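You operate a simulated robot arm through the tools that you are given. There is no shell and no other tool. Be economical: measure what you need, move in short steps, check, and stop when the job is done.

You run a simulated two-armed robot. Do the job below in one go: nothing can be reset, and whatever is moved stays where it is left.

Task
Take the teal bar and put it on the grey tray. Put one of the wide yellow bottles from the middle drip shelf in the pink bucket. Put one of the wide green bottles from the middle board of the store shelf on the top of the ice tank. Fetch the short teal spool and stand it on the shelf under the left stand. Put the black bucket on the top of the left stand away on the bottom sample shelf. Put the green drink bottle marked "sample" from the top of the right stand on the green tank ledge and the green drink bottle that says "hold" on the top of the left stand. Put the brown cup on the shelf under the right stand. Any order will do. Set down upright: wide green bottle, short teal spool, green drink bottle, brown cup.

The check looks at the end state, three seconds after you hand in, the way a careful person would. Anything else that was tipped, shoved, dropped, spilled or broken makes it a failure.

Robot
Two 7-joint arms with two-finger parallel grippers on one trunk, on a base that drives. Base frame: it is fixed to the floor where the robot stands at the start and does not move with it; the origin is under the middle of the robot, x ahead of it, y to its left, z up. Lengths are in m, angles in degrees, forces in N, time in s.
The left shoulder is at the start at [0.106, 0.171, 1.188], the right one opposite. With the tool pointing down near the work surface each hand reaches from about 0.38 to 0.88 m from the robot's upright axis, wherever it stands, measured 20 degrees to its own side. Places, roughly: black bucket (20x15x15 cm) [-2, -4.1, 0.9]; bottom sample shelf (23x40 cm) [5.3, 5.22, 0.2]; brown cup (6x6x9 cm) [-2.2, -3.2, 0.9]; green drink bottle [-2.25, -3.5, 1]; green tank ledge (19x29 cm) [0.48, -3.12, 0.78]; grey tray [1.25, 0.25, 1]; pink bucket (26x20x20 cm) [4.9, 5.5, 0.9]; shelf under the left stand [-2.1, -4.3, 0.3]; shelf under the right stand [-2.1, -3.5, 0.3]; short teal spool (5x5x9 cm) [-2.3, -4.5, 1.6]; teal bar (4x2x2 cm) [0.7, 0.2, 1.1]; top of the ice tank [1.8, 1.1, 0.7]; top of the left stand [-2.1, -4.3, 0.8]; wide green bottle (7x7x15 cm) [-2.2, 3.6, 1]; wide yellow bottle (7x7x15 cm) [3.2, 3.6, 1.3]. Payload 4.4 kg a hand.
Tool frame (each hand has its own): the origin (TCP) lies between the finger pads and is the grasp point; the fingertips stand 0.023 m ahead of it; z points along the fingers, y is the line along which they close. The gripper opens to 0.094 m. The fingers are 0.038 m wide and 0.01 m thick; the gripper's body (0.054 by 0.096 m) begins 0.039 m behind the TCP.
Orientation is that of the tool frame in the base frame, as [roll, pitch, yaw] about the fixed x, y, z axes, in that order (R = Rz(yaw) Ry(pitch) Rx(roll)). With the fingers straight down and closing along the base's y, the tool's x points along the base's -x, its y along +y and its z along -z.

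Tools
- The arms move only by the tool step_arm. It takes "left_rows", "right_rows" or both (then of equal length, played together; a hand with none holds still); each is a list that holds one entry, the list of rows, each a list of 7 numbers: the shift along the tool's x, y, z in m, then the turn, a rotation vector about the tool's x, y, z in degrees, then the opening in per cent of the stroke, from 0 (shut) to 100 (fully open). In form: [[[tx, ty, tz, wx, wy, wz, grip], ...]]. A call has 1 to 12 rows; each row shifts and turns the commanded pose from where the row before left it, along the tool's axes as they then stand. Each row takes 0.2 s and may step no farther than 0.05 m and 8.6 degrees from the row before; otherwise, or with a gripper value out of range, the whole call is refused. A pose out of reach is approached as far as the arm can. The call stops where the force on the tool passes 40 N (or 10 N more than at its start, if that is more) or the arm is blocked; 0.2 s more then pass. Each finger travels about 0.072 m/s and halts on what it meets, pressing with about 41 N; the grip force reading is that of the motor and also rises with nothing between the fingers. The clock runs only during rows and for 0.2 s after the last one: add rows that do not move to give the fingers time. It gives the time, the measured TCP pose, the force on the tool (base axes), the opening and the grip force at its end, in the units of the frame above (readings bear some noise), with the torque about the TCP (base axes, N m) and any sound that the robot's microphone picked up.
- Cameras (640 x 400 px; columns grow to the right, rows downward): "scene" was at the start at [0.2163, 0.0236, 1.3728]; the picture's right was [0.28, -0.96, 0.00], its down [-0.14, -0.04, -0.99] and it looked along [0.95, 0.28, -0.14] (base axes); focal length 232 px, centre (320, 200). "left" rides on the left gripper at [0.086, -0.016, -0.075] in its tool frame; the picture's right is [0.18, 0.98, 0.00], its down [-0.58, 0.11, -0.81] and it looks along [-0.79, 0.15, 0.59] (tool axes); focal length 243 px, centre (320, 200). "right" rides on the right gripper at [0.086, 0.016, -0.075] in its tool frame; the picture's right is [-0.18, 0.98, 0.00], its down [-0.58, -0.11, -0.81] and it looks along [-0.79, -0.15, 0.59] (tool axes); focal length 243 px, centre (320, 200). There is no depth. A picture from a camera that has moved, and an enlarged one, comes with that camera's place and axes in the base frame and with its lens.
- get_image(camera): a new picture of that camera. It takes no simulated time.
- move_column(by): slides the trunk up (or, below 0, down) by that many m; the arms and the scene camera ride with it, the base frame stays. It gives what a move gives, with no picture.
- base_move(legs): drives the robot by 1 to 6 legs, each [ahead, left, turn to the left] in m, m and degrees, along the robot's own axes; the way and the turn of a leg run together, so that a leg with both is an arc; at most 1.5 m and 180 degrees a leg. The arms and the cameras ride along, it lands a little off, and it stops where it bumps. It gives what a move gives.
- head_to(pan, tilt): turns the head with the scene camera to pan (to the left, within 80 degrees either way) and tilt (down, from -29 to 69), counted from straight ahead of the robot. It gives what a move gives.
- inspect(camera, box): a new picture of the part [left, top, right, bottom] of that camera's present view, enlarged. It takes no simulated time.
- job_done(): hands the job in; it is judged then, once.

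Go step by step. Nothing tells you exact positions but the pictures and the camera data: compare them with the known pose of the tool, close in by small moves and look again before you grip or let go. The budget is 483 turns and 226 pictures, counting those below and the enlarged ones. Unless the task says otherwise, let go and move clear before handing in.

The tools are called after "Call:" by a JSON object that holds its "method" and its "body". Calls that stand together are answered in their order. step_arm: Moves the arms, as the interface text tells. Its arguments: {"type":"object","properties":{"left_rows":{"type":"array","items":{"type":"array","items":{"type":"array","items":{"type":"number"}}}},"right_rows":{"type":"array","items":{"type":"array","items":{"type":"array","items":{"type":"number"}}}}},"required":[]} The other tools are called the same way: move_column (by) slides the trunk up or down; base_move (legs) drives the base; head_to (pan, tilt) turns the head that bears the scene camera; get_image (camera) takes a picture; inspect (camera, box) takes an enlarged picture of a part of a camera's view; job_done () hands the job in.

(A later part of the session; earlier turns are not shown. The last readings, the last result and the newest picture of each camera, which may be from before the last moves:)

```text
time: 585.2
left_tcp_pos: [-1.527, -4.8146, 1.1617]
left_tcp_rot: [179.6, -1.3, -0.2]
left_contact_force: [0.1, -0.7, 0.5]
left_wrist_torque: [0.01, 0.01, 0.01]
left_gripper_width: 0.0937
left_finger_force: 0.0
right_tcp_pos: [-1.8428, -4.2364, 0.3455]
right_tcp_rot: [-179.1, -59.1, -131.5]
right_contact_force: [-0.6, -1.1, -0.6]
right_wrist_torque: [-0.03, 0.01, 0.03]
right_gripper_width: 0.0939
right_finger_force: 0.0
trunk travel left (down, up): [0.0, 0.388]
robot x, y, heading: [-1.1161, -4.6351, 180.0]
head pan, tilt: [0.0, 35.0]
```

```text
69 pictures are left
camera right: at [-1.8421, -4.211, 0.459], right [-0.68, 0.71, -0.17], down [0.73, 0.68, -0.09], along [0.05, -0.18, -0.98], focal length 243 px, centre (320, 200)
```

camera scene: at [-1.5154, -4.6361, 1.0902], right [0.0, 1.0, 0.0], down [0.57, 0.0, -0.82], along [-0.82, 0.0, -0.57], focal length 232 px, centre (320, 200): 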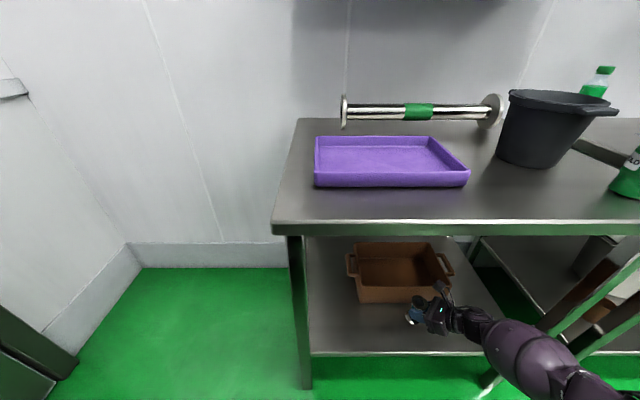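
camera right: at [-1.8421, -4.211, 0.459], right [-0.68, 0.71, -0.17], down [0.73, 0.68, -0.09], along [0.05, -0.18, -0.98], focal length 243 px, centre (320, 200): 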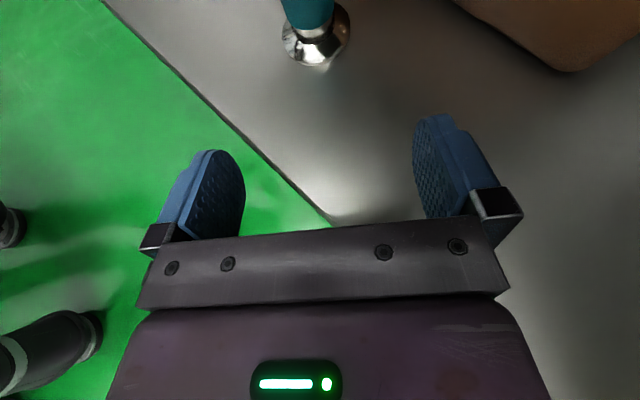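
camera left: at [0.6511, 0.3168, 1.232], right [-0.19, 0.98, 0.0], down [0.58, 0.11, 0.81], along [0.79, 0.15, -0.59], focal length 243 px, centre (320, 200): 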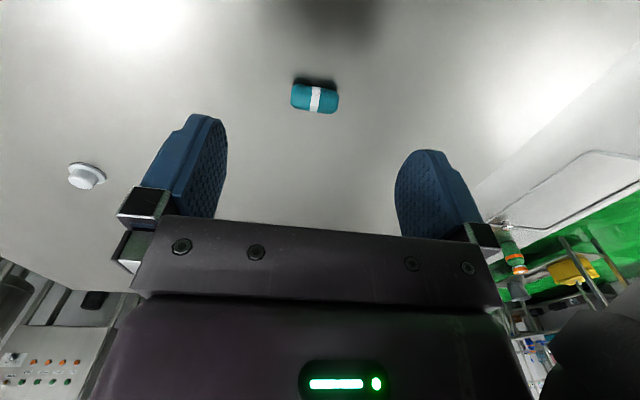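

The spool stands on the lower shelf. Last is the black bucket: I'll back off, fold the right arm up, and use the left hand, pointing down, on the bucket's rim.

Call:
{"method": "base_move", "body": {"legs": [[-0.5, 0, 0]]}}

Call:
{"method": "step_arm", "body": {"right_rows": [[[0.0386, 0, -0.0232, 0, 0, 0, 100], [0.0386, 0, -0.0232, 0, 0, 0, 100], [0.0386, 0, -0.0232, 0, 0, 0, 100], [0.0386, 0, -0.0232, 0, 0, 0, 100], [0.0386, 0, -0.0232, 0, 0, 0, 100], [0.0386, 0, -0.0232, 0, 0, 0, 100], [0, 0, 0, -7.2, 0, 4.3, 100], [0, 0, 0, -7.2, 0, 4.3, 100], [0, 0, 0, -7.2, 0, 4.3, 100], [0, 0, 0, -7.2, 0, 4.3, 100], [0, 0, 0, -7.2, 0, 4.3, 100]]]}}

Call:
{"method": "move_column", "body": {"by": 0.25}}

Call:
{"method": "step_arm", "body": {"right_rows": [[[0.0386, 0, -0.0232, 0, 0, 0, 100], [0.0386, 0, -0.0232, 0, 0, 0, 100], [0.0386, 0, -0.0232, 0, 0, 0, 100], [0.0386, 0, -0.0232, 0, 0, 0, 100], [0.0386, 0, -0.0232, 0, 0, 0, 100], [0.0386, 0, -0.0232, 0, 0, 0, 100], [0.0386, 0, -0.0232, 0, 0, 0, 100], [-0.023, 0, -0.0386, 0, 0, 0, 100], [-0.023, 0, -0.0386, 0, 0, 0, 100], [-0.023, 0, -0.0386, 0, 0, 0, 100], [-0.023, 0, -0.0386, 0, 0, 0, 100]]]}}

Call:
{"method": "head_to", "body": {"pan": 0, "tilt": 25}}

Call:
{"method": "get_image", "body": {"camera": "scene"}}

```text
time: 588.2
left_tcp_pos: [-1.0292, -4.8167, 1.1623]
left_tcp_rot: [179.7, -1.4, 0.1]
left_contact_force: [0.4, -0.4, -0.5]
left_wrist_torque: [0.0, 0.01, 0.02]
left_gripper_width: 0.0939
left_finger_force: 0.1
right_tcp_pos: [-1.3473, -4.2396, 0.3467]
right_tcp_rot: [-179.2, -59.2, -131.3]
right_contact_force: [0.0, 0.1, -0.4]
right_wrist_torque: [-0.01, 0.03, 0.0]
right_gripper_width: 0.094
right_finger_force: 0.0
trunk travel left (down, up): [0.0, 0.388]
robot x, y, heading: [-0.6186, -4.635, -180.1]
head pan, tilt: [0.0, 35.0]
```

```text
time: 590.6
left_tcp_pos: [-1.0303, -4.8165, 1.1608]
left_tcp_rot: [179.7, -1.3, 0.0]
left_contact_force: [0.0, 0.4, -0.4]
left_wrist_torque: [0.0, 0.02, 0.03]
left_gripper_width: 0.094
left_finger_force: 0.0
right_tcp_pos: [-1.3472, -4.2363, 0.6162]
right_tcp_rot: [-179.3, -58.9, -173.2]
right_contact_force: [-0.3, -0.5, -0.1]
right_wrist_torque: [-0.02, -0.04, 0.02]
right_gripper_width: 0.0942
right_finger_force: 0.0
trunk travel left (down, up): [0.0, 0.388]
robot x, y, heading: [-0.6203, -4.6363, -179.9]
head pan, tilt: [0.0, 35.0]
```

```text
time: 593.2
left_tcp_pos: [-1.0319, -4.8168, 1.4106]
left_tcp_rot: [179.6, -1.3, -0.2]
left_contact_force: [-0.7, 0.1, 1.1]
left_wrist_torque: [0.06, -0.06, -0.01]
left_gripper_width: 0.0939
left_finger_force: 0.2
right_tcp_pos: [-1.3486, -4.2371, 0.8645]
right_tcp_rot: [-179.0, -58.8, -173.3]
right_contact_force: [0.2, 0.8, -0.5]
right_wrist_torque: [-0.01, 0.02, 0.01]
right_gripper_width: 0.094
right_finger_force: 0.1
trunk travel left (down, up): [-0.25, 0.138]
robot x, y, heading: [-0.6218, -4.636, -180.1]
head pan, tilt: [0.0, 35.0]
```

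```text
time: 595.6
left_tcp_pos: [-1.0272, -4.8163, 1.4126]
left_tcp_rot: [179.7, -1.3, 0.0]
left_contact_force: [0.0, 0.1, 0.0]
left_wrist_torque: [0.01, 0.05, -0.03]
left_gripper_width: 0.0935
left_finger_force: 0.0
right_tcp_pos: [-1.1699, -4.2123, 1.1849]
right_tcp_rot: [-179.3, -58.9, -173.0]
right_contact_force: [-0.1, 0.2, 0.2]
right_wrist_torque: [0.0, -0.03, 0.01]
right_gripper_width: 0.0938
right_finger_force: 0.1
trunk travel left (down, up): [-0.25, 0.138]
robot x, y, heading: [-0.6226, -4.636, -180.1]
head pan, tilt: [0.0, 35.0]
```

```text
time: 596.3
left_tcp_pos: [-1.032, -4.8164, 1.4109]
left_tcp_rot: [179.6, -1.2, 0.0]
left_contact_force: [0.9, 0.5, 0.4]
left_wrist_torque: [0.01, 0.0, -0.01]
left_gripper_width: 0.0938
left_finger_force: 0.1
right_tcp_pos: [-1.1702, -4.2126, 1.1833]
right_tcp_rot: [-179.2, -58.9, -173.2]
right_contact_force: [-0.8, 0.1, -0.1]
right_wrist_torque: [0.01, 0.01, 0.0]
right_gripper_width: 0.094
right_finger_force: 0.1
trunk travel left (down, up): [-0.25, 0.138]
robot x, y, heading: [-0.6207, -4.6353, -180.2]
head pan, tilt: [0.0, 25.0]
```

```text
68 pictures are left
camera scene: at [-0.8059, -4.6372, 1.3993], right [0.0, 1.0, 0.0], down [0.42, 0.0, -0.91], along [-0.91, 0.0, -0.42], focal length 232 px, centre (320, 200)
```

scene: 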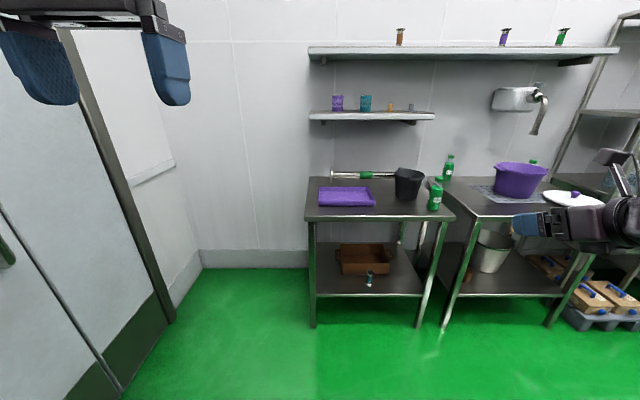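

Everything is in place so far, with the cup and spool visible on the lower shelves. I'll position so the left hand is above the black bucket's left rim.

Call:
{"method": "base_move", "body": {"legs": [[0, -0.6, 0], [0.55, 0, 0]]}}

Call:
{"method": "step_arm", "body": {"left_rows": [[[-0.04, 0, 0.02, 0, 0, 0, 100], [-0.04, 0, 0.02, 0, 0, 0, 100], [-0.04, 0, 0.02, 0, 0, 0, 100], [-0.04, 0, 0.02, 0, 0, 0, 100], [-0.04, 0, 0.02, 0, 0, 0, 100], [-0.04, 0, 0.02, 0, 0, 0, 100], [-0.04, 0, 0.02, 0, 0, 0, 100], [0, 0, 0.04, 0, 0, 0, 100], [0, 0, 0.04, 0, 0, 0, 100]]]}}

Call:
{"method": "get_image", "body": {"camera": "left"}}

Call:
{"method": "get_image", "body": {"camera": "scene"}}

```text
time: 604.8
left_tcp_pos: [-1.5788, -4.216, 1.4109]
left_tcp_rot: [179.7, -1.4, 0.2]
left_contact_force: [0.7, 0.0, -0.1]
left_wrist_torque: [0.02, -0.01, 0.02]
left_gripper_width: 0.094
left_finger_force: 0.1
right_tcp_pos: [-1.7227, -3.6115, 1.1841]
right_tcp_rot: [-179.2, -59.0, -172.8]
right_contact_force: [-0.5, 0.2, -0.4]
right_wrist_torque: [-0.01, 0.04, 0.04]
right_gripper_width: 0.0939
right_finger_force: 0.0
trunk travel left (down, up): [-0.25, 0.138]
robot x, y, heading: [-1.1699, -4.031, -179.7]
head pan, tilt: [0.0, 25.0]
```

```text
time: 606.8
left_tcp_pos: [-1.8537, -4.2185, 1.1838]
left_tcp_rot: [179.7, -1.4, 0.3]
left_contact_force: [0.2, 0.1, 0.2]
left_wrist_torque: [0.03, 0.02, -0.02]
left_gripper_width: 0.0939
left_finger_force: 0.1
right_tcp_pos: [-1.724, -3.6112, 1.183]
right_tcp_rot: [-179.2, -58.8, -172.8]
right_contact_force: [0.5, 0.6, 1.0]
right_wrist_torque: [0.0, -0.03, 0.04]
right_gripper_width: 0.0941
right_finger_force: 0.0
trunk travel left (down, up): [-0.25, 0.138]
robot x, y, heading: [-1.1688, -4.0302, -179.5]
head pan, tilt: [0.0, 25.0]
```

```text
67 pictures are left
camera left: at [-1.7678, -4.2011, 1.2614], right [0.19, -0.98, 0.01], down [-0.6, -0.11, 0.79], along [-0.78, -0.16, -0.61], focal length 243 px, centre (320, 200)
```

left: 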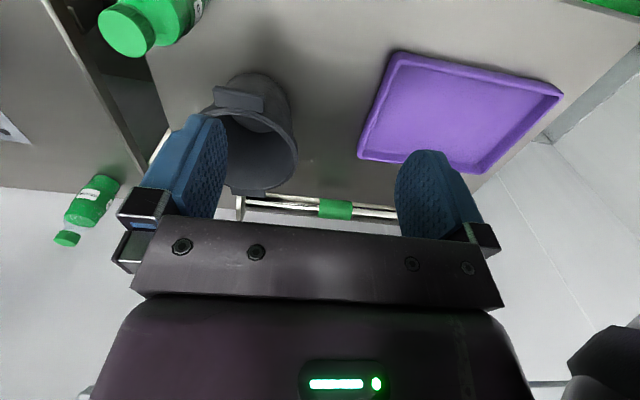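

```text
66 pictures are left
camera scene: at [-1.3557, -4.0344, 1.3992], right [-0.01, 1.0, 0.0], down [0.42, 0.0, -0.91], along [-0.91, -0.01, -0.42], focal length 232 px, centre (320, 200)
```

scene: 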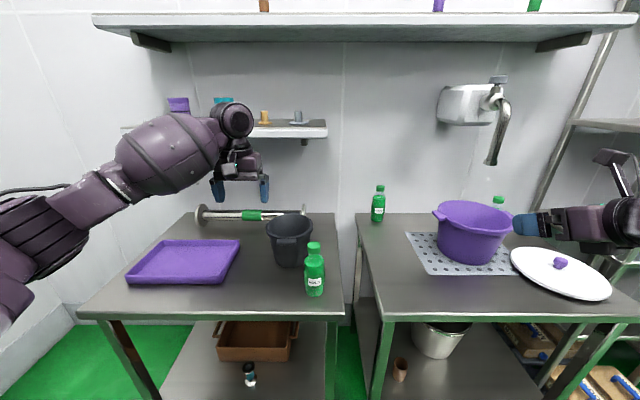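

The bucket rim centre is [-2.02, -4.146] with its left wall at y≈-4.216, right under the hand's line. I'll go forward and descend, then check.

Call:
{"method": "base_move", "body": {"legs": [[0.1, 0, 0]]}}

Call:
{"method": "step_arm", "body": {"left_rows": [[[-0.033, 0, 0.03, 0, 0, 0, 100], [-0.033, 0, 0.03, 0, 0, 0, 100], [0, 0, 0.04, 0, 0, 0, 100], [0, 0, 0.03, 0, 0, 0, 100], [0, 0, 0, 0, 0, 0, 100]]]}}

Call:
{"method": "get_image", "body": {"camera": "left"}}

Call:
{"method": "inspect", "body": {"camera": "scene", "box": [180, 140, 380, 300]}}

```text
time: 608.0
left_tcp_pos: [-1.9528, -4.2202, 1.1846]
left_tcp_rot: [179.6, -1.3, 0.3]
left_contact_force: [-0.3, 0.8, 0.2]
left_wrist_torque: [-0.04, -0.05, -0.04]
left_gripper_width: 0.0942
left_finger_force: 0.1
right_tcp_pos: [-1.8222, -3.6125, 1.1828]
right_tcp_rot: [-179.1, -59.0, -172.8]
right_contact_force: [-0.1, -0.5, -0.2]
right_wrist_torque: [0.02, -0.03, -0.01]
right_gripper_width: 0.094
right_finger_force: 0.1
trunk travel left (down, up): [-0.25, 0.138]
robot x, y, heading: [-1.2699, -4.0305, -179.4]
head pan, tilt: [0.0, 25.0]
```

```text
time: 609.2
left_tcp_pos: [-2.0145, -4.2216, 1.0539]
left_tcp_rot: [179.7, -1.2, 0.4]
left_contact_force: [0.2, -0.4, -0.2]
left_wrist_torque: [0.02, 0.02, -0.02]
left_gripper_width: 0.0942
left_finger_force: 0.1
right_tcp_pos: [-1.8209, -3.612, 1.1832]
right_tcp_rot: [-179.2, -58.9, -172.8]
right_contact_force: [0.2, -1.0, 0.3]
right_wrist_torque: [0.03, 0.0, 0.02]
right_gripper_width: 0.0939
right_finger_force: 0.0
trunk travel left (down, up): [-0.25, 0.138]
robot x, y, heading: [-1.2693, -4.03, -179.6]
head pan, tilt: [0.0, 25.0]
```

```text
65 pictures are left
camera left: at [-1.9284, -4.2037, 1.131], right [0.19, -0.98, 0.01], down [-0.6, -0.11, 0.79], along [-0.78, -0.16, -0.61], focal length 243 px, centre (320, 200)
```

left: 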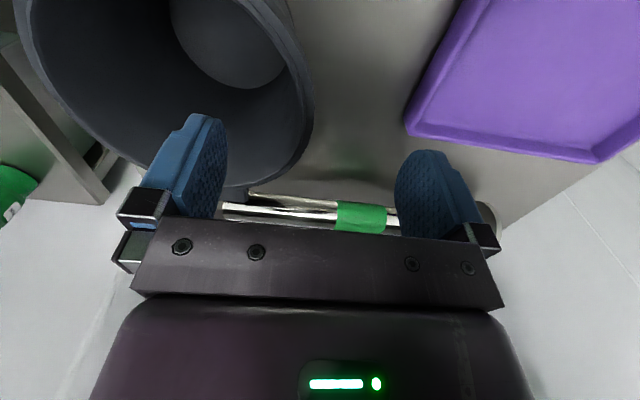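

```text
2.50 times, centred on (280, 220) of scene
camera zoom: at [-1.4534, -4.0354, 1.3996], right [-0.01, 1.0, 0.0], down [0.42, 0.0, -0.91], along [-0.91, -0.01, -0.42], focal length 580 px, centre (420, 150)
```

zoom: 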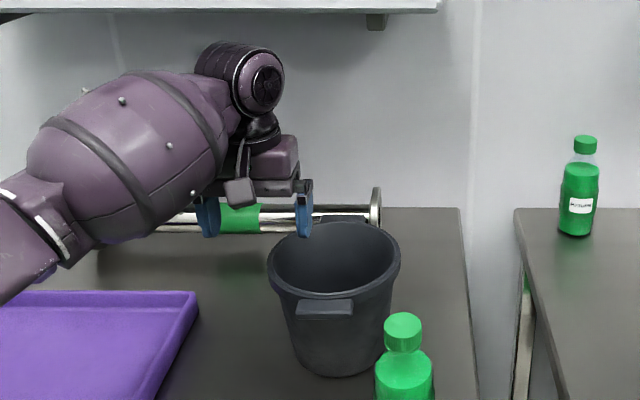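

The wall is centred between the fingers. I'll descend 7 cm, look, and close.

Call:
{"method": "step_arm", "body": {"left_rows": [[[0, 0, 0.03, 0, 0, 0, 100], [0, 0, 0.025, 0, 0, 0, 100], [0, 0, 0.013, 0, 0, 0, 100], [0, 0, 0, 0, 0, 0, 100]]]}}

Call:
{"method": "inspect", "body": {"camera": "scene", "box": [180, 140, 380, 300]}}

```text
time: 610.2
left_tcp_pos: [-2.0135, -4.2212, 0.9853]
left_tcp_rot: [179.7, -1.3, 0.3]
left_contact_force: [0.5, -0.1, 0.2]
left_wrist_torque: [0.03, 0.0, 0.01]
left_gripper_width: 0.094
left_finger_force: 0.1
right_tcp_pos: [-1.8204, -3.6122, 1.1822]
right_tcp_rot: [-179.2, -58.8, -172.8]
right_contact_force: [-0.2, -0.5, 0.1]
right_wrist_torque: [0.02, 0.02, -0.02]
right_gripper_width: 0.0939
right_finger_force: 0.0
trunk travel left (down, up): [-0.25, 0.138]
robot x, y, heading: [-1.2725, -4.0296, -179.5]
head pan, tilt: [0.0, 25.0]
```

```text
2.50 times, centred on (280, 220) of scene
camera zoom: at [-1.4537, -4.0352, 1.3995], right [-0.01, 1.0, 0.0], down [0.42, 0.0, -0.91], along [-0.91, -0.01, -0.42], focal length 580 px, centre (420, 150)
```

zoom: 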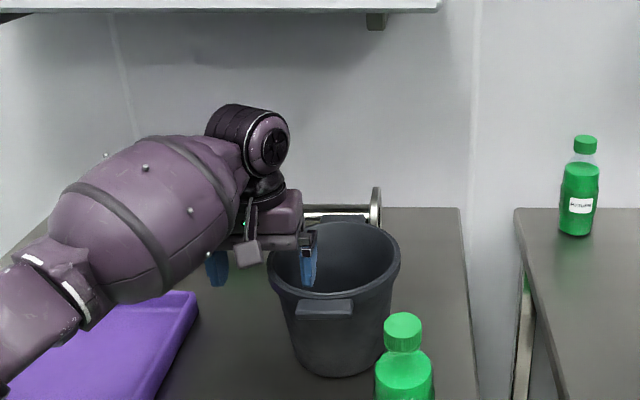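

Call:
{"method": "step_arm", "body": {"left_rows": [[[0, 0.003, 0.005, 0, 0, 0, 60], [0, 0, 0, 0, 0, 0, 30], [0, 0, 0, 0, 0, 0, 10], [0, 0, 0, 0, 0, 0, 0], [0, 0, 0, 0, 0, 0, 0], [0, 0, 0, 0, 0, 0, 0]]]}}

Call:
{"method": "step_arm", "body": {"left_rows": [[[0, 0, -0.02, 0, 0, 0, 0], [0, 0, -0.02, 0, 0, 0, 0], [0, 0, 0, 0, 0, 0, 0]]]}}

Call:
{"method": "inspect", "body": {"camera": "scene", "box": [180, 140, 380, 300]}}

```text
time: 611.6
left_tcp_pos: [-2.012, -4.2242, 0.9831]
left_tcp_rot: [179.7, -1.1, 0.2]
left_contact_force: [-2.3, -0.3, 11.2]
left_wrist_torque: [1.6, 0.12, 0.28]
left_gripper_width: 0.0126
left_finger_force: 40.3
right_tcp_pos: [-1.8206, -3.6127, 1.1839]
right_tcp_rot: [-179.2, -59.0, -172.7]
right_contact_force: [0.2, 0.2, 0.3]
right_wrist_torque: [-0.03, 0.0, -0.01]
right_gripper_width: 0.0938
right_finger_force: 0.1
trunk travel left (down, up): [-0.25, 0.138]
robot x, y, heading: [-1.2697, -4.0332, -179.5]
head pan, tilt: [0.0, 25.0]
```

```text
time: 612.4
left_tcp_pos: [-2.0138, -4.2246, 1.0198]
left_tcp_rot: [179.6, -1.4, 0.3]
left_contact_force: [-0.8, 0.0, -5.6]
left_wrist_torque: [-0.3, 0.03, 0.0]
left_gripper_width: 0.0099
left_finger_force: 41.1
right_tcp_pos: [-1.8221, -3.6128, 1.183]
right_tcp_rot: [-179.2, -58.8, -172.8]
right_contact_force: [-0.6, -0.5, 0.4]
right_wrist_torque: [-0.04, 0.0, -0.02]
right_gripper_width: 0.0941
right_finger_force: 0.0
trunk travel left (down, up): [-0.25, 0.138]
robot x, y, heading: [-1.271, -4.0294, -179.8]
head pan, tilt: [0.0, 25.0]
```

```text
2.50 times, centred on (280, 220) of scene
camera zoom: at [-1.4547, -4.0355, 1.3991], right [-0.01, 1.0, 0.0], down [0.42, 0.0, -0.91], along [-0.91, -0.01, -0.42], focal length 580 px, centre (420, 150)
```

zoom: 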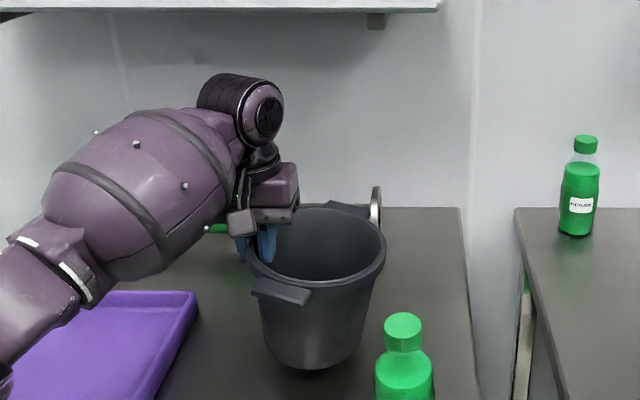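

The bucket is lifted. I'll raise it well above HOLD before backing out.

Call:
{"method": "move_column", "body": {"by": 0.13}}

Call:
{"method": "step_arm", "body": {"left_rows": [[[0, -0.02, -0.04, 0, 0, 0, 0], [0, -0.02, -0.04, 0, 0, 0, 0], [0, 0, -0.03, 0, 0, 0, 0], [0, 0, 0, 0, 0, 0, 0]]]}}

Call:
{"method": "get_image", "body": {"camera": "scene"}}

```text
time: 614.0
left_tcp_pos: [-2.0136, -4.2241, 1.1502]
left_tcp_rot: [179.6, -1.5, 0.3]
left_contact_force: [0.4, 0.2, -5.5]
left_wrist_torque: [-0.3, -0.01, -0.04]
left_gripper_width: 0.0098
left_finger_force: 41.3
right_tcp_pos: [-1.822, -3.6119, 1.3131]
right_tcp_rot: [-179.1, -58.9, -172.9]
right_contact_force: [0.5, -0.5, 0.6]
right_wrist_torque: [0.01, -0.03, 0.01]
right_gripper_width: 0.0941
right_finger_force: 0.1
trunk travel left (down, up): [-0.38, 0.008]
robot x, y, heading: [-1.2684, -4.0312, -179.7]
head pan, tilt: [0.0, 25.0]
```

```text
time: 615.0
left_tcp_pos: [-2.0164, -4.1816, 1.2596]
left_tcp_rot: [179.7, -1.4, 0.4]
left_contact_force: [0.1, -0.9, -6.4]
left_wrist_torque: [-0.35, -0.01, 0.02]
left_gripper_width: 0.0098
left_finger_force: 40.9
right_tcp_pos: [-1.8218, -3.6111, 1.3125]
right_tcp_rot: [-179.2, -58.8, -172.9]
right_contact_force: [-0.4, 0.0, -0.4]
right_wrist_torque: [0.03, 0.02, 0.0]
right_gripper_width: 0.0941
right_finger_force: 0.0
trunk travel left (down, up): [-0.38, 0.008]
robot x, y, heading: [-1.2669, -4.0272, -179.6]
head pan, tilt: [0.0, 25.0]
```

```text
61 pictures are left
camera scene: at [-1.4216, -4.035, 1.5327], right [-0.01, 1.0, 0.0], down [0.42, 0.0, -0.91], along [-0.91, -0.01, -0.42], focal length 232 px, centre (320, 200)
```

scene: 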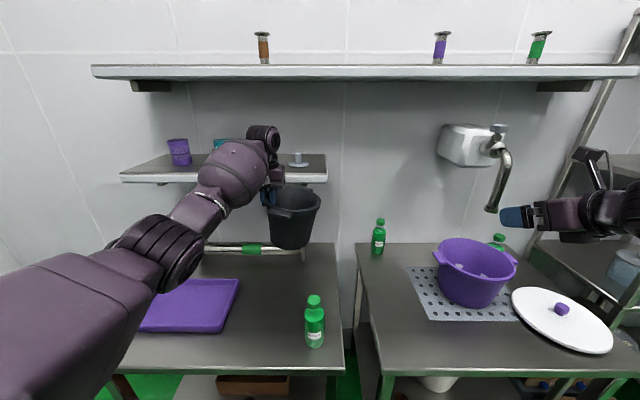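

Clear of HOLD. I'll back out, draw the arm in, and rotate the hand so the bucket sits ahead of it.

Call:
{"method": "base_move", "body": {"legs": [[-0.75, 0, 0]]}}

Call:
{"method": "step_arm", "body": {"left_rows": [[[0.04, 0, 0, 0, 0, 0, 0], [0.04, 0, 0, 0, 0, 0, 0], [0.04, 0, 0, 0, 0, 0, 0], [0.04, 0, 0, 0, 0, 0, 0], [0.04, 0, 0, 0, 0, 0, 0], [0, 0, 0, 0, 0, -8.5, 0], [0, 0, 0, 0, 0, -8.5, 0], [0, 0, 0, 0, 0, -8.5, 0], [0, 0, 0, 0, 0, -8.5, 0], [0, 0, 0, 0, 0, 0, 0]]]}}

Call:
{"method": "get_image", "body": {"camera": "left"}}

```text
time: 619.0
left_tcp_pos: [-1.2761, -4.1759, 1.2607]
left_tcp_rot: [179.7, -1.2, 0.1]
left_contact_force: [0.3, 0.5, -5.1]
left_wrist_torque: [-0.34, 0.0, 0.03]
left_gripper_width: 0.0098
left_finger_force: 41.2
right_tcp_pos: [-1.0807, -3.6066, 1.3127]
right_tcp_rot: [-179.2, -58.9, -173.0]
right_contact_force: [-0.3, 0.2, 0.0]
right_wrist_torque: [0.0, -0.04, -0.02]
right_gripper_width: 0.0939
right_finger_force: 0.1
trunk travel left (down, up): [-0.38, 0.008]
robot x, y, heading: [-0.5292, -4.0283, -179.6]
head pan, tilt: [0.0, 25.0]
```

```text
time: 621.2
left_tcp_pos: [-1.0767, -4.1772, 1.264]
left_tcp_rot: [179.0, -0.8, 34.4]
left_contact_force: [0.9, 0.3, -5.9]
left_wrist_torque: [-0.26, -0.22, 0.01]
left_gripper_width: 0.01
left_finger_force: 41.3
right_tcp_pos: [-1.0811, -3.6064, 1.313]
right_tcp_rot: [-179.1, -59.0, -172.9]
right_contact_force: [-0.2, 0.1, -0.5]
right_wrist_torque: [0.0, -0.02, -0.03]
right_gripper_width: 0.0941
right_finger_force: 0.1
trunk travel left (down, up): [-0.38, 0.008]
robot x, y, heading: [-0.5309, -4.0245, -179.8]
head pan, tilt: [0.0, 25.0]
```

```text
60 pictures are left
camera left: at [-1.0154, -4.113, 1.3411], right [0.71, -0.71, 0.02], down [-0.44, -0.41, 0.8], along [-0.56, -0.57, -0.6], focal length 243 px, centre (320, 200)
```

left: 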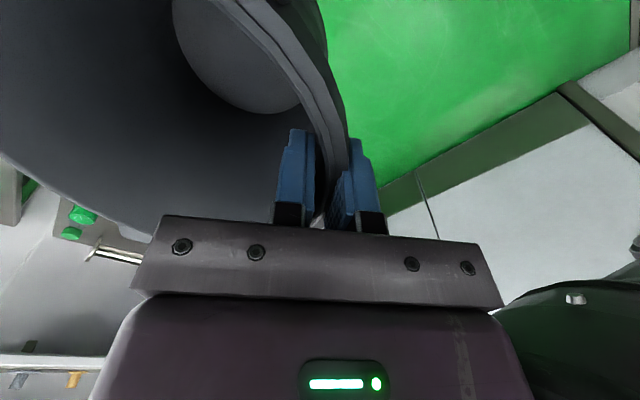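

The rotation works. I'll finish it so the bucket is straight ahead of the hand.

Call:
{"method": "step_arm", "body": {"left_rows": [[[0, 0, 0, 0, 0, -8.5, 0], [0, 0, 0, 0, 0, -8.5, 0], [0, 0, 0, 0, 0, -8.5, 0], [0, 0, 0, 0, 0, -8.5, 0], [0, 0, 0, 0, 0, -8.5, 0], [0, 0, 0, 0, 0, -8.5, 0], [0, 0, 0, 0, 0, -4, 0], [0, 0, 0, 0, 0, 0, 0]]]}}

Call:
{"method": "get_image", "body": {"camera": "scene"}}

```text
time: 623.0
left_tcp_pos: [-1.0775, -4.1768, 1.2649]
left_tcp_rot: [178.7, 0.3, 89.3]
left_contact_force: [-0.1, 0.2, -4.3]
left_wrist_torque: [0.0, -0.29, -0.02]
left_gripper_width: 0.0098
left_finger_force: 40.9
right_tcp_pos: [-1.08, -3.6065, 1.313]
right_tcp_rot: [-179.2, -58.8, -172.9]
right_contact_force: [0.7, -0.2, 0.6]
right_wrist_torque: [-0.02, -0.03, 0.06]
right_gripper_width: 0.094
right_finger_force: 0.0
trunk travel left (down, up): [-0.38, 0.008]
robot x, y, heading: [-0.5285, -4.0253, -179.7]
head pan, tilt: [0.0, 25.0]
```

```text
59 pictures are left
camera scene: at [-0.6805, -4.0304, 1.5328], right [0.0, 1.0, 0.0], down [0.42, 0.0, -0.91], along [-0.91, 0.0, -0.42], focal length 232 px, centre (320, 200)
```

scene: 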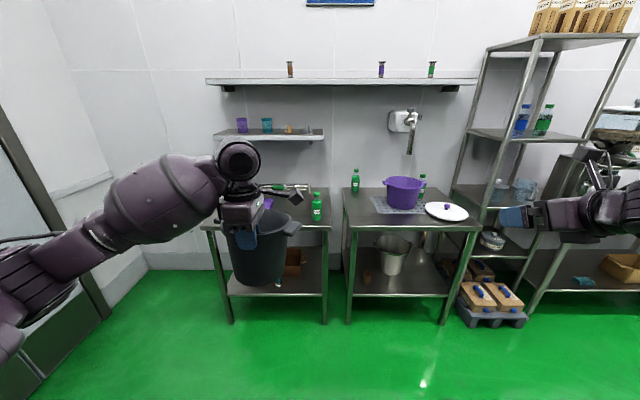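

The bucket is ahead of me and stable. Now the long drive to the sample area: turn right and go up the corridor.

Call:
{"method": "base_move", "body": {"legs": [[0, 0, -90], [0, 0.3, 0], [1.35, 0, 0], [1.35, 0, 0], [1.35, 0, 0], [1.35, 0, 0]]}}

Call:
{"method": "get_image", "body": {"camera": "scene"}}

```text
time: 655.5
left_tcp_pos: [-1.0912, 1.938, 1.2645]
left_tcp_rot: [178.6, 0.2, -0.3]
left_contact_force: [-0.5, -0.1, -6.5]
left_wrist_torque: [-0.36, -0.01, 0.03]
left_gripper_width: 0.0099
left_finger_force: 41.1
right_tcp_pos: [-0.5211, 1.9464, 1.3122]
right_tcp_rot: [-179.3, -59.0, 97.6]
right_contact_force: [0.5, 0.9, -0.5]
right_wrist_torque: [0.01, -0.02, -0.02]
right_gripper_width: 0.0942
right_finger_force: 0.0
trunk travel left (down, up): [-0.38, 0.008]
robot x, y, heading: [-0.9374, 1.3922, 90.9]
head pan, tilt: [0.0, 25.0]
```

```text
58 pictures are left
camera scene: at [-0.9412, 1.5383, 1.5327], right [1.0, 0.01, 0.0], down [0.01, -0.42, -0.91], along [-0.01, 0.91, -0.42], focal length 232 px, centre (320, 200)
```

scene: 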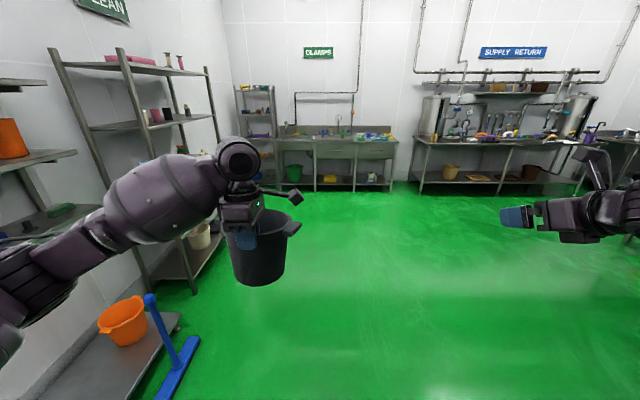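

Call:
{"method": "base_move", "body": {"legs": [[0, -0.4, 0], [1.2, 0, 0], [0, 0, -90.9], [1.4, 0, 0], [1.4, 0, 0]]}}

Call:
{"method": "get_image", "body": {"camera": "scene"}}

```text
time: 682.4
left_tcp_pos: [2.8008, 2.7481, 1.2638]
left_tcp_rot: [178.7, 0.3, -90.4]
left_contact_force: [0.4, 0.0, -5.4]
left_wrist_torque: [0.01, 0.29, -0.04]
left_gripper_width: 0.0099
left_finger_force: 41.2
right_tcp_pos: [2.8093, 2.18, 1.3118]
right_tcp_rot: [-179.2, -58.9, 7.5]
right_contact_force: [0.1, -0.2, 0.2]
right_wrist_torque: [0.0, 0.01, 0.01]
right_gripper_width: 0.0941
right_finger_force: 0.0
trunk travel left (down, up): [-0.38, 0.008]
robot x, y, heading: [2.2503, 2.5967, 0.7]
head pan, tilt: [0.0, 25.0]
```

```text
57 pictures are left
camera scene: at [2.402, 2.5953, 1.5327], right [0.01, -1.0, 0.0], down [-0.42, -0.01, -0.91], along [0.91, 0.01, -0.42], focal length 232 px, centre (320, 200)
```

scene: 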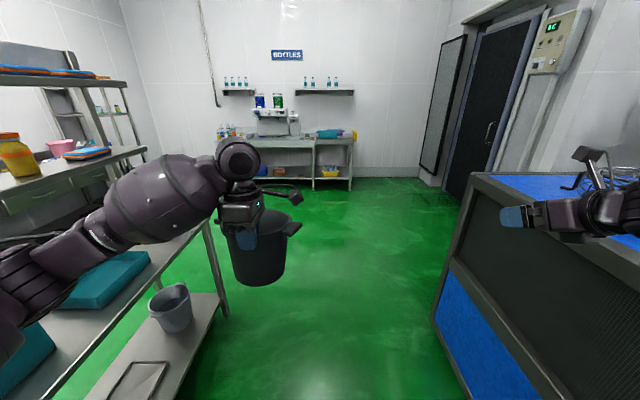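

Call:
{"method": "base_move", "body": {"legs": [[0, -0.15, 0], [1.45, 0, 0], [1.3, 0, 0], [0, 0, 90], [1.2, 0, 0]]}}

Call:
{"method": "get_image", "body": {"camera": "scene"}}

```text
time: 684.2
left_tcp_pos: [2.8026, 2.6091, 1.262]
left_tcp_rot: [178.5, 0.5, -90.4]
left_contact_force: [-0.2, -0.9, -5.6]
left_wrist_torque: [-0.02, 0.33, -0.01]
left_gripper_width: 0.0099
left_finger_force: 40.2
right_tcp_pos: [2.809, 2.0391, 1.3118]
right_tcp_rot: [-178.9, -58.9, 7.4]
right_contact_force: [0.6, 0.0, -1.1]
right_wrist_torque: [0.05, 0.02, 0.02]
right_gripper_width: 0.0938
right_finger_force: 0.2
trunk travel left (down, up): [-0.38, 0.008]
robot x, y, heading: [2.2566, 2.4574, 0.2]
head pan, tilt: [0.0, 25.0]
stopped in leg 1: the robot was blocked; the commanded pose is now the measured one
```

```text
56 pictures are left
camera scene: at [2.4034, 2.4563, 1.5327], right [0.01, -1.0, 0.0], down [-0.42, 0.0, -0.91], along [0.91, 0.01, -0.42], focal length 232 px, centre (320, 200)
```

scene: 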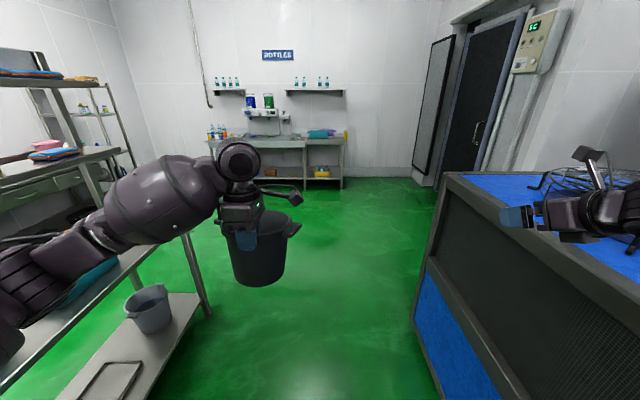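

The base touched the sump box. I'll step back left 5 cm and continue ahead.

Call:
{"method": "base_move", "body": {"legs": [[0, 0.06, 0], [1.45, 0, 0], [1.3, 0, 0], [0, 0, 90], [1.0, 0, 0]]}}

Call:
{"method": "head_to", "body": {"pan": -10, "tilt": 30}}

Call:
{"method": "get_image", "body": {"camera": "scene"}}

```text
time: 707.1
left_tcp_pos: [4.8465, 4.11, 1.2637]
left_tcp_rot: [178.5, 0.4, -0.1]
left_contact_force: [0.3, 0.0, -5.8]
left_wrist_torque: [-0.34, -0.01, -0.03]
left_gripper_width: 0.01
left_finger_force: 41.2
right_tcp_pos: [5.4155, 4.1211, 1.3144]
right_tcp_rot: [-179.2, -58.8, 97.8]
right_contact_force: [-0.6, 0.5, -0.5]
right_wrist_torque: [0.0, 0.01, 0.02]
right_gripper_width: 0.0941
right_finger_force: 0.1
trunk travel left (down, up): [-0.38, 0.008]
robot x, y, heading: [5.0004, 3.5663, 90.7]
head pan, tilt: [0.0, 25.0]
```

```text
time: 707.8
left_tcp_pos: [4.8465, 4.1107, 1.2634]
left_tcp_rot: [178.7, 0.4, 0.0]
left_contact_force: [0.0, 0.1, -5.8]
left_wrist_torque: [-0.36, -0.04, 0.04]
left_gripper_width: 0.0098
left_finger_force: 41.6
right_tcp_pos: [5.4163, 4.1196, 1.3141]
right_tcp_rot: [-179.3, -58.9, 97.7]
right_contact_force: [0.3, -0.9, -0.3]
right_wrist_torque: [0.02, -0.01, 0.02]
right_gripper_width: 0.094
right_finger_force: 0.1
trunk travel left (down, up): [-0.38, 0.008]
robot x, y, heading: [5.0013, 3.5638, 91.0]
head pan, tilt: [-10.0, 30.0]
```

```text
55 pictures are left
camera scene: at [5.0132, 3.7084, 1.5248], right [0.99, -0.16, 0.0], down [-0.08, -0.49, -0.87], along [0.14, 0.86, -0.5], focal length 232 px, centre (320, 200)
```

scene: 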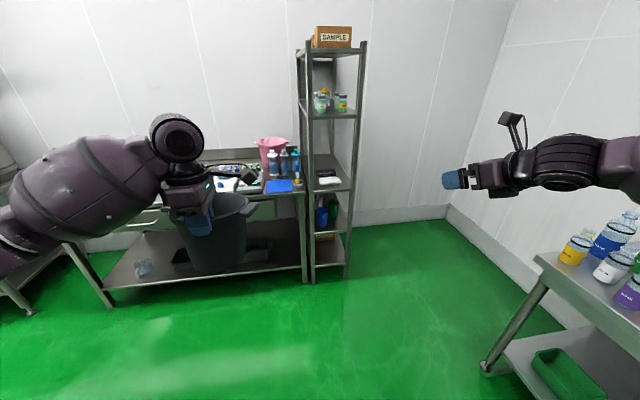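

Call:
{"method": "inspect", "body": {"camera": "scene", "box": [270, 150, 390, 300]}}

```text
2.67 times, centred on (330, 225) of scene
camera zoom: at [5.0132, 3.7084, 1.5248], right [0.99, -0.16, 0.0], down [-0.08, -0.49, -0.87], along [0.14, 0.86, -0.5], focal length 619 px, centre (293, 133)
```

zoom: 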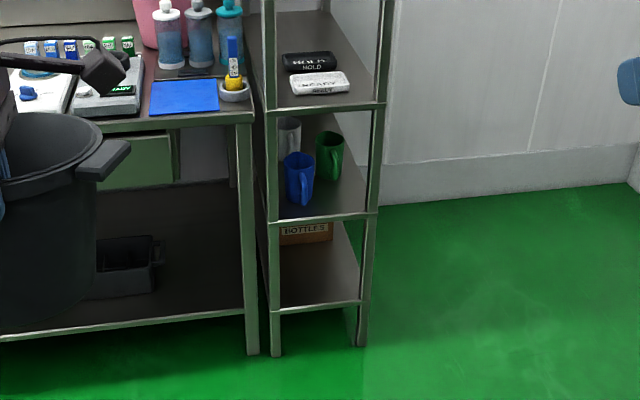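

The bottom board is free in front of a "BOTTLES" box, between posts at x≈5.17 and 5.43. I'll check how the bucket hangs.

Call:
{"method": "inspect", "body": {"camera": "scene", "box": [140, 160, 280, 290]}}

Call:
{"method": "get_image", "body": {"camera": "left"}}

```text
3.08 times, centred on (210, 225) of scene
camera zoom: at [5.0132, 3.7084, 1.5248], right [0.99, -0.16, 0.0], down [-0.08, -0.49, -0.87], along [0.14, 0.86, -0.5], focal length 714 px, centre (658, 123)
```

zoom: 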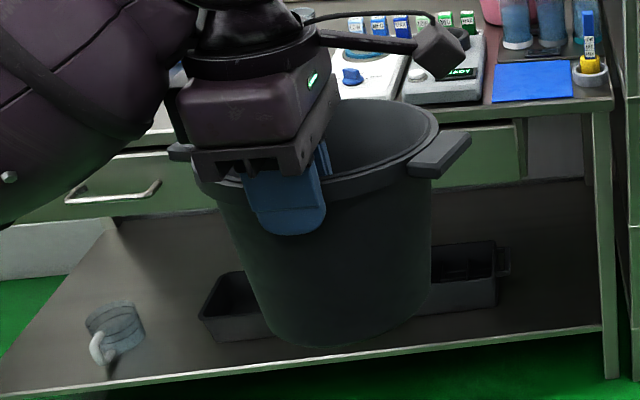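

```text
52 pictures are left
camera left: at [4.9343, 4.1281, 1.3382], right [0.18, -0.98, 0.02], down [-0.58, -0.09, 0.81], along [-0.8, -0.16, -0.58], focal length 243 px, centre (320, 200)
```

left: 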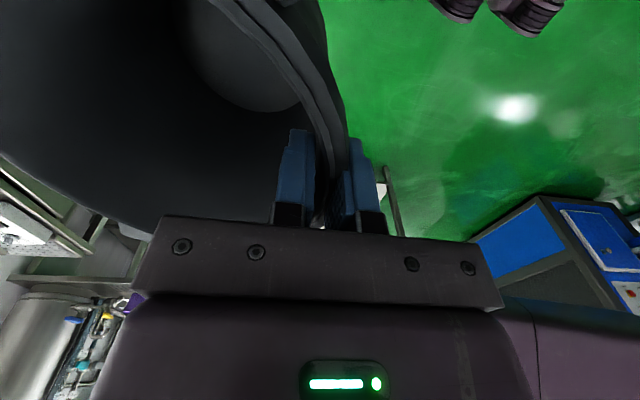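

The bucket hangs steadily. I'll bring both hands inward to stay clear of the bench on the right, then lower the trunk and rehearse the low reach in the open.

Call:
{"method": "step_arm", "body": {"left_rows": [[[0.04, 0, 0, 0, 0, 0, 0], [0.04, -0.02, 0, 0, 0, 0, 0], [0.04, -0.03, 0, 0, 0, 0, 0], [0.03, -0.03, 0, 0, 0, 0, 0], [0, 0, 0, 0, 0, 0, 0]]], "right_rows": [[[0, -0.025, 0, 0, 0, 0, 100], [0, -0.025, 0, 0, 0, 0, 100], [0, -0.025, 0, 0, 0, 0, 100], [0, -0.025, 0, 0, 0, 0, 100], [0, 0, 0, 0, 0, 0, 100]]]}}

Call:
{"method": "move_column", "body": {"by": -0.37}}

Call:
{"method": "step_arm", "body": {"left_rows": [[[0, 0, 0.04, 0, 0, 0, 0], [0, 0, 0.04, 0, 0, 0, 0], [0, 0, 0.04, 0, 0, 0, 0], [0, 0, 0.04, 0, 0, 0, 0], [0, 0, 0.04, 0, 0, 0, 0], [0, 0, 0.04, 0, 0, 0, 0]]]}}

Call:
{"method": "get_image", "body": {"camera": "scene"}}

```text
time: 709.0
left_tcp_pos: [4.995, 4.1884, 1.2625]
left_tcp_rot: [178.6, 0.3, -0.1]
left_contact_force: [-0.3, -0.9, -5.3]
left_wrist_torque: [-0.32, -0.02, 0.02]
left_gripper_width: 0.0102
left_finger_force: 41.0
right_tcp_pos: [5.3167, 4.1036, 1.3154]
right_tcp_rot: [-179.3, -59.0, 97.9]
right_contact_force: [0.1, 0.1, 0.7]
right_wrist_torque: [0.02, -0.03, -0.02]
right_gripper_width: 0.094
right_finger_force: 0.0
trunk travel left (down, up): [-0.38, 0.008]
robot x, y, heading: [5.0006, 3.5636, 90.9]
head pan, tilt: [-10.0, 30.0]
```

```text
time: 712.6
left_tcp_pos: [4.9965, 4.1874, 0.6938]
left_tcp_rot: [153.6, -0.1, -0.2]
left_contact_force: [0.7, 0.2, -5.8]
left_wrist_torque: [-0.13, 0.01, 0.02]
left_gripper_width: 0.0098
left_finger_force: 41.0
right_tcp_pos: [5.3176, 4.1253, 0.6968]
right_tcp_rot: [-174.9, -23.6, 94.8]
right_contact_force: [0.6, -0.1, 0.9]
right_wrist_torque: [-0.03, 0.0, 0.01]
right_gripper_width: 0.0938
right_finger_force: 0.0
trunk travel left (down, up): [-0.01, 0.378]
robot x, y, heading: [5.0013, 3.5639, 90.9]
head pan, tilt: [-10.0, 30.0]
```

```text
time: 714.0
left_tcp_pos: [4.9968, 4.0822, 0.4783]
left_tcp_rot: [153.6, -0.2, 0.0]
left_contact_force: [-0.4, 0.4, -4.9]
left_wrist_torque: [-0.1, -0.02, -0.01]
left_gripper_width: 0.0097
left_finger_force: 40.9
right_tcp_pos: [5.3162, 4.1246, 0.6968]
right_tcp_rot: [-175.0, -23.5, 94.8]
right_contact_force: [-0.2, -0.2, 0.4]
right_wrist_torque: [0.02, 0.01, -0.04]
right_gripper_width: 0.0941
right_finger_force: 0.0
trunk travel left (down, up): [-0.01, 0.378]
robot x, y, heading: [5.0083, 3.5641, 90.8]
head pan, tilt: [-10.0, 30.0]
```

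```text
51 pictures are left
camera scene: at [5.0094, 3.9527, 1.1087], right [0.99, -0.16, 0.0], down [-0.08, -0.49, -0.87], along [0.14, 0.85, -0.5], focal length 232 px, centre (320, 200)
```

scene: 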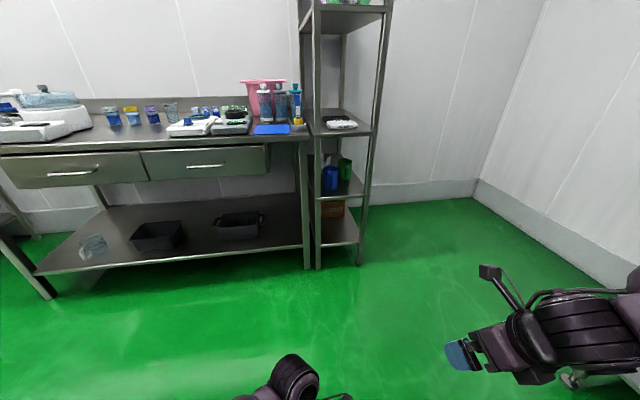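

The left hand tilted back because it is too close to the lowered torso. I'll move it forward while tilting the fingers forward.

Call:
{"method": "step_arm", "body": {"left_rows": [[[0, -0.035, -0.015, 0, 0, 0, 0], [0, -0.035, -0.015, 0, 0, 0, 0], [0, -0.035, -0.012, 8.5, 0, 0, 0], [0, -0.035, -0.01, 8.5, 0, 0, 0], [0, -0.035, -0.006, 8.5, 0, 0, 0], [0, -0.035, 0, 8.5, 0, 0, 0], [0, -0.035, 0, 8.5, 0, 0, 0], [0, 0, 0, 0, 0, 0, 0]]]}}

Call:
{"method": "get_image", "body": {"camera": "scene"}}

```text
time: 715.8
left_tcp_pos: [4.997, 4.3362, 0.4723]
left_tcp_rot: [-163.9, -0.1, -0.1]
left_contact_force: [0.6, 0.4, -5.0]
left_wrist_torque: [-0.42, 0.01, 0.0]
left_gripper_width: 0.0099
left_finger_force: 40.6
right_tcp_pos: [5.3169, 4.1233, 0.6956]
right_tcp_rot: [-174.8, -23.7, 94.8]
right_contact_force: [-0.3, -0.2, 0.1]
right_wrist_torque: [-0.03, -0.01, 0.02]
right_gripper_width: 0.0941
right_finger_force: 0.1
trunk travel left (down, up): [-0.01, 0.378]
robot x, y, heading: [4.9982, 3.5636, 90.9]
head pan, tilt: [-10.0, 30.0]
```

```text
50 pictures are left
camera scene: at [5.0094, 3.9528, 1.1086], right [0.99, -0.16, 0.0], down [-0.08, -0.49, -0.87], along [0.14, 0.85, -0.5], focal length 232 px, centre (320, 200)
```

scene: 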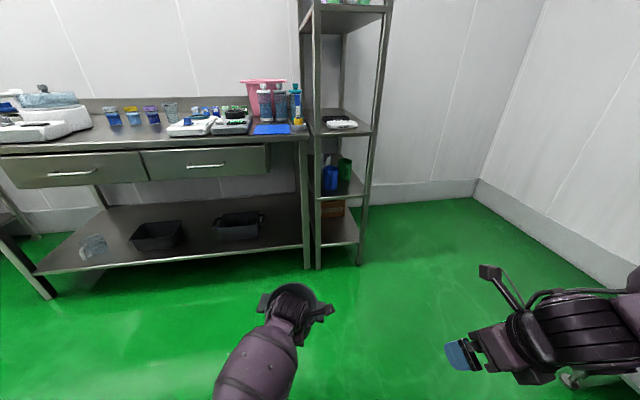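

The low, forward-tilted pose works. I'll lower to entry height and stretch the right arm forward to bring its elbow in.

Call:
{"method": "step_arm", "body": {"left_rows": [[[0, 0.01, 0.036, 0, 0, 0, 0], [0, 0.01, 0.036, 0, 0, 0, 0], [0, 0, 0, 0, 0, 0, 0], [0, 0, 0, 0, 0, 0, 0], [0, 0, 0, 0, 0, 0, 0]]], "right_rows": [[[0.044, 0, 0.02, 0, 0, 0, 100], [0.044, 0, 0.02, 0, 0, 0, 100], [0.044, 0, 0.02, 0, 0, 0, 100], [0.044, 0, 0.02, 0, 0, 0, 100], [0, 0, 0, 0, 0, 0, 100]]]}}

Call:
{"method": "head_to", "body": {"pan": -60, "tilt": 30}}

Call:
{"method": "get_image", "body": {"camera": "scene"}}

```text
time: 717.0
left_tcp_pos: [4.9978, 4.3362, 0.398]
left_tcp_rot: [-163.9, -0.1, -0.2]
left_contact_force: [0.4, 0.2, -4.9]
left_wrist_torque: [-0.44, -0.03, -0.03]
left_gripper_width: 0.0101
left_finger_force: 41.1
right_tcp_pos: [5.2947, 4.3174, 0.6932]
right_tcp_rot: [-175.0, -23.6, 94.9]
right_contact_force: [0.4, -0.4, -0.2]
right_wrist_torque: [-0.03, 0.0, 0.05]
right_gripper_width: 0.0939
right_finger_force: 0.0
trunk travel left (down, up): [-0.01, 0.378]
robot x, y, heading: [5.0035, 3.5608, 90.7]
head pan, tilt: [-10.0, 30.0]
```

```text
time: 718.1
left_tcp_pos: [4.9971, 4.3362, 0.3977]
left_tcp_rot: [-163.8, 0.0, -0.2]
left_contact_force: [0.0, 0.3, -5.1]
left_wrist_torque: [-0.45, 0.02, -0.02]
left_gripper_width: 0.0098
left_finger_force: 40.8
right_tcp_pos: [5.2947, 4.3171, 0.6926]
right_tcp_rot: [-174.9, -23.7, 94.8]
right_contact_force: [0.4, 0.1, 0.0]
right_wrist_torque: [-0.02, -0.02, 0.02]
right_gripper_width: 0.094
right_finger_force: 0.1
trunk travel left (down, up): [-0.01, 0.378]
robot x, y, heading: [5.0048, 3.5633, 90.9]
head pan, tilt: [-60.0, 30.0]
```

```text
49 pictures are left
camera scene: at [5.0727, 3.9101, 1.1087], right [0.52, -0.86, 0.0], down [-0.43, -0.26, -0.87], along [0.74, 0.45, -0.5], focal length 232 px, centre (320, 200)
```

scene: 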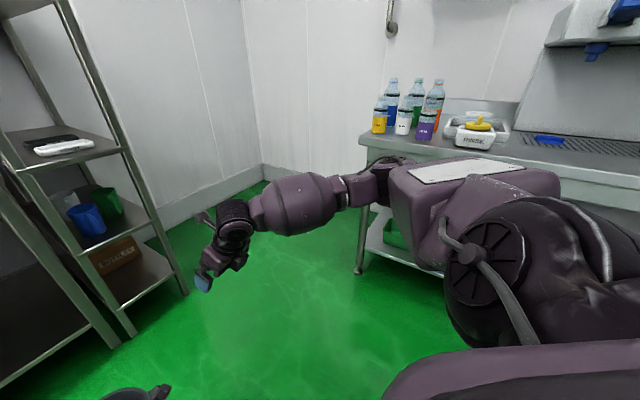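

The right elbow is about 0.45 m clear of the bench on the right. I'll shift right 0.30 m and go part of the way ahead.

Call:
{"method": "base_move", "body": {"legs": [[0, 0, -0.8], [0, -0.303, 0], [0.38, 0, 0]]}}

Call:
{"method": "head_to", "body": {"pan": 0, "tilt": 45}}

Call:
{"method": "get_image", "body": {"camera": "scene"}}

```text
time: 723.7
left_tcp_pos: [5.3157, 4.7143, 0.3971]
left_tcp_rot: [-164.0, -0.1, -1.0]
left_contact_force: [-1.9, 0.0, -5.0]
left_wrist_torque: [-0.44, -0.01, 0.0]
left_gripper_width: 0.0097
left_finger_force: 41.2
right_tcp_pos: [5.6131, 4.6908, 0.6946]
right_tcp_rot: [-174.9, -23.7, 93.8]
right_contact_force: [0.5, -0.1, -0.7]
right_wrist_torque: [0.02, -0.03, -0.01]
right_gripper_width: 0.0939
right_finger_force: 0.0
trunk travel left (down, up): [-0.01, 0.378]
robot x, y, heading: [5.3097, 3.9444, 90.0]
head pan, tilt: [-60.0, 30.0]
```

```text
time: 725.0
left_tcp_pos: [5.3146, 4.7149, 0.3971]
left_tcp_rot: [-163.9, 0.0, -1.1]
left_contact_force: [1.0, -0.4, -5.2]
left_wrist_torque: [-0.42, -0.03, 0.0]
left_gripper_width: 0.0095
left_finger_force: 40.8
right_tcp_pos: [5.6131, 4.6903, 0.6932]
right_tcp_rot: [-174.9, -23.6, 93.8]
right_contact_force: [0.2, -0.3, 0.2]
right_wrist_torque: [-0.05, 0.0, -0.02]
right_gripper_width: 0.094
right_finger_force: 0.1
trunk travel left (down, up): [-0.01, 0.378]
robot x, y, heading: [5.3064, 3.9435, 90.2]
head pan, tilt: [0.0, 45.0]
```

```text
48 pictures are left
camera scene: at [5.3058, 4.3231, 1.086], right [1.0, 0.0, 0.0], down [0.0, -0.71, -0.71], along [0.0, 0.71, -0.71], focal length 232 px, centre (320, 200)
```

scene: 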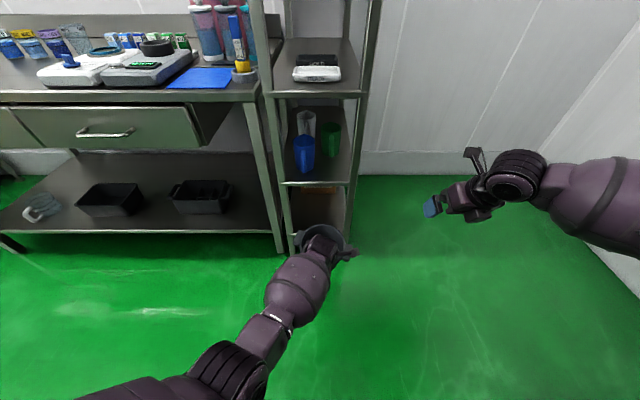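

Call:
{"method": "inspect", "body": {"camera": "scene", "box": [260, 160, 380, 280]}}

Call:
{"method": "get_image", "body": {"camera": "left"}}

```text
3.33 times, centred on (320, 220) of scene
camera zoom: at [5.3058, 4.3231, 1.086], right [1.0, 0.0, 0.0], down [0.0, -0.71, -0.71], along [0.0, 0.71, -0.71], focal length 774 px, centre (320, 133)
```

zoom: 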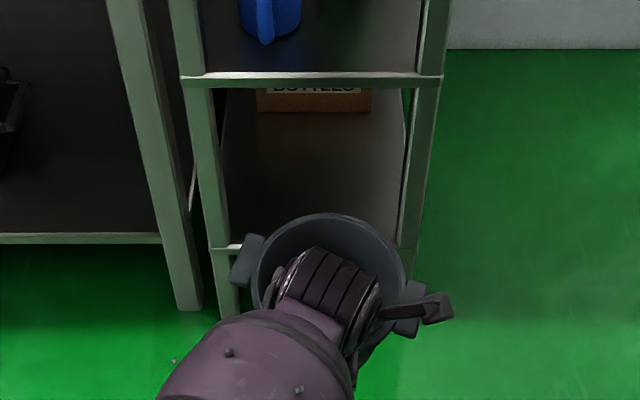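

```text
46 pictures are left
camera left: at [5.4027, 4.7077, 0.4747], right [0.17, -0.95, -0.27], down [-0.59, -0.32, 0.74], along [-0.79, 0.04, -0.61], focal length 243 px, centre (320, 200)
```

left: 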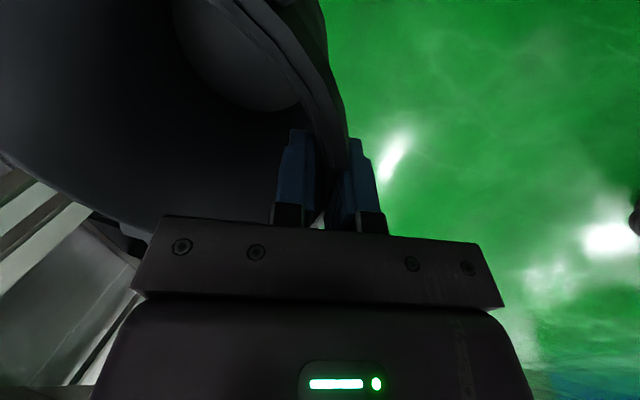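

The bucket needs a 1.3 cm shift left to sit between the posts. I'll do that, then enter to about y=4.95, where the hand stays in front of the upper board.

Call:
{"method": "base_move", "body": {"legs": [[0, 0.014, 0], [0.15, 0, 0]]}}

Call:
{"method": "inspect", "body": {"camera": "scene", "box": [260, 140, 380, 260]}}

```text
time: 726.8
left_tcp_pos: [5.3005, 4.8628, 0.3973]
left_tcp_rot: [-163.9, -0.1, -1.1]
left_contact_force: [0.9, 0.7, -5.0]
left_wrist_torque: [-0.42, -0.03, -0.01]
left_gripper_width: 0.0096
left_finger_force: 40.9
right_tcp_pos: [5.5984, 4.8403, 0.6917]
right_tcp_rot: [-174.9, -23.4, 93.9]
right_contact_force: [0.1, -0.3, -0.1]
right_wrist_torque: [-0.04, -0.03, 0.03]
right_gripper_width: 0.0942
right_finger_force: 0.1
trunk travel left (down, up): [-0.01, 0.378]
robot x, y, heading: [5.2904, 4.0954, 90.0]
head pan, tilt: [0.0, 45.0]
```

```text
3.33 times, centred on (320, 200) of scene
camera zoom: at [5.2917, 4.4729, 1.0858], right [1.0, 0.0, 0.0], down [0.0, -0.71, -0.71], along [0.0, 0.71, -0.71], focal length 774 px, centre (320, 200)
```

zoom: 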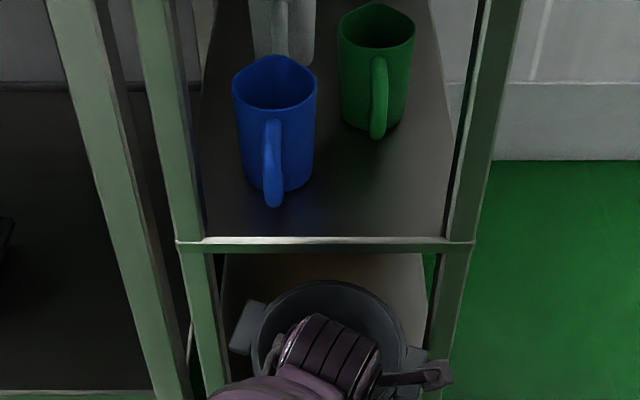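

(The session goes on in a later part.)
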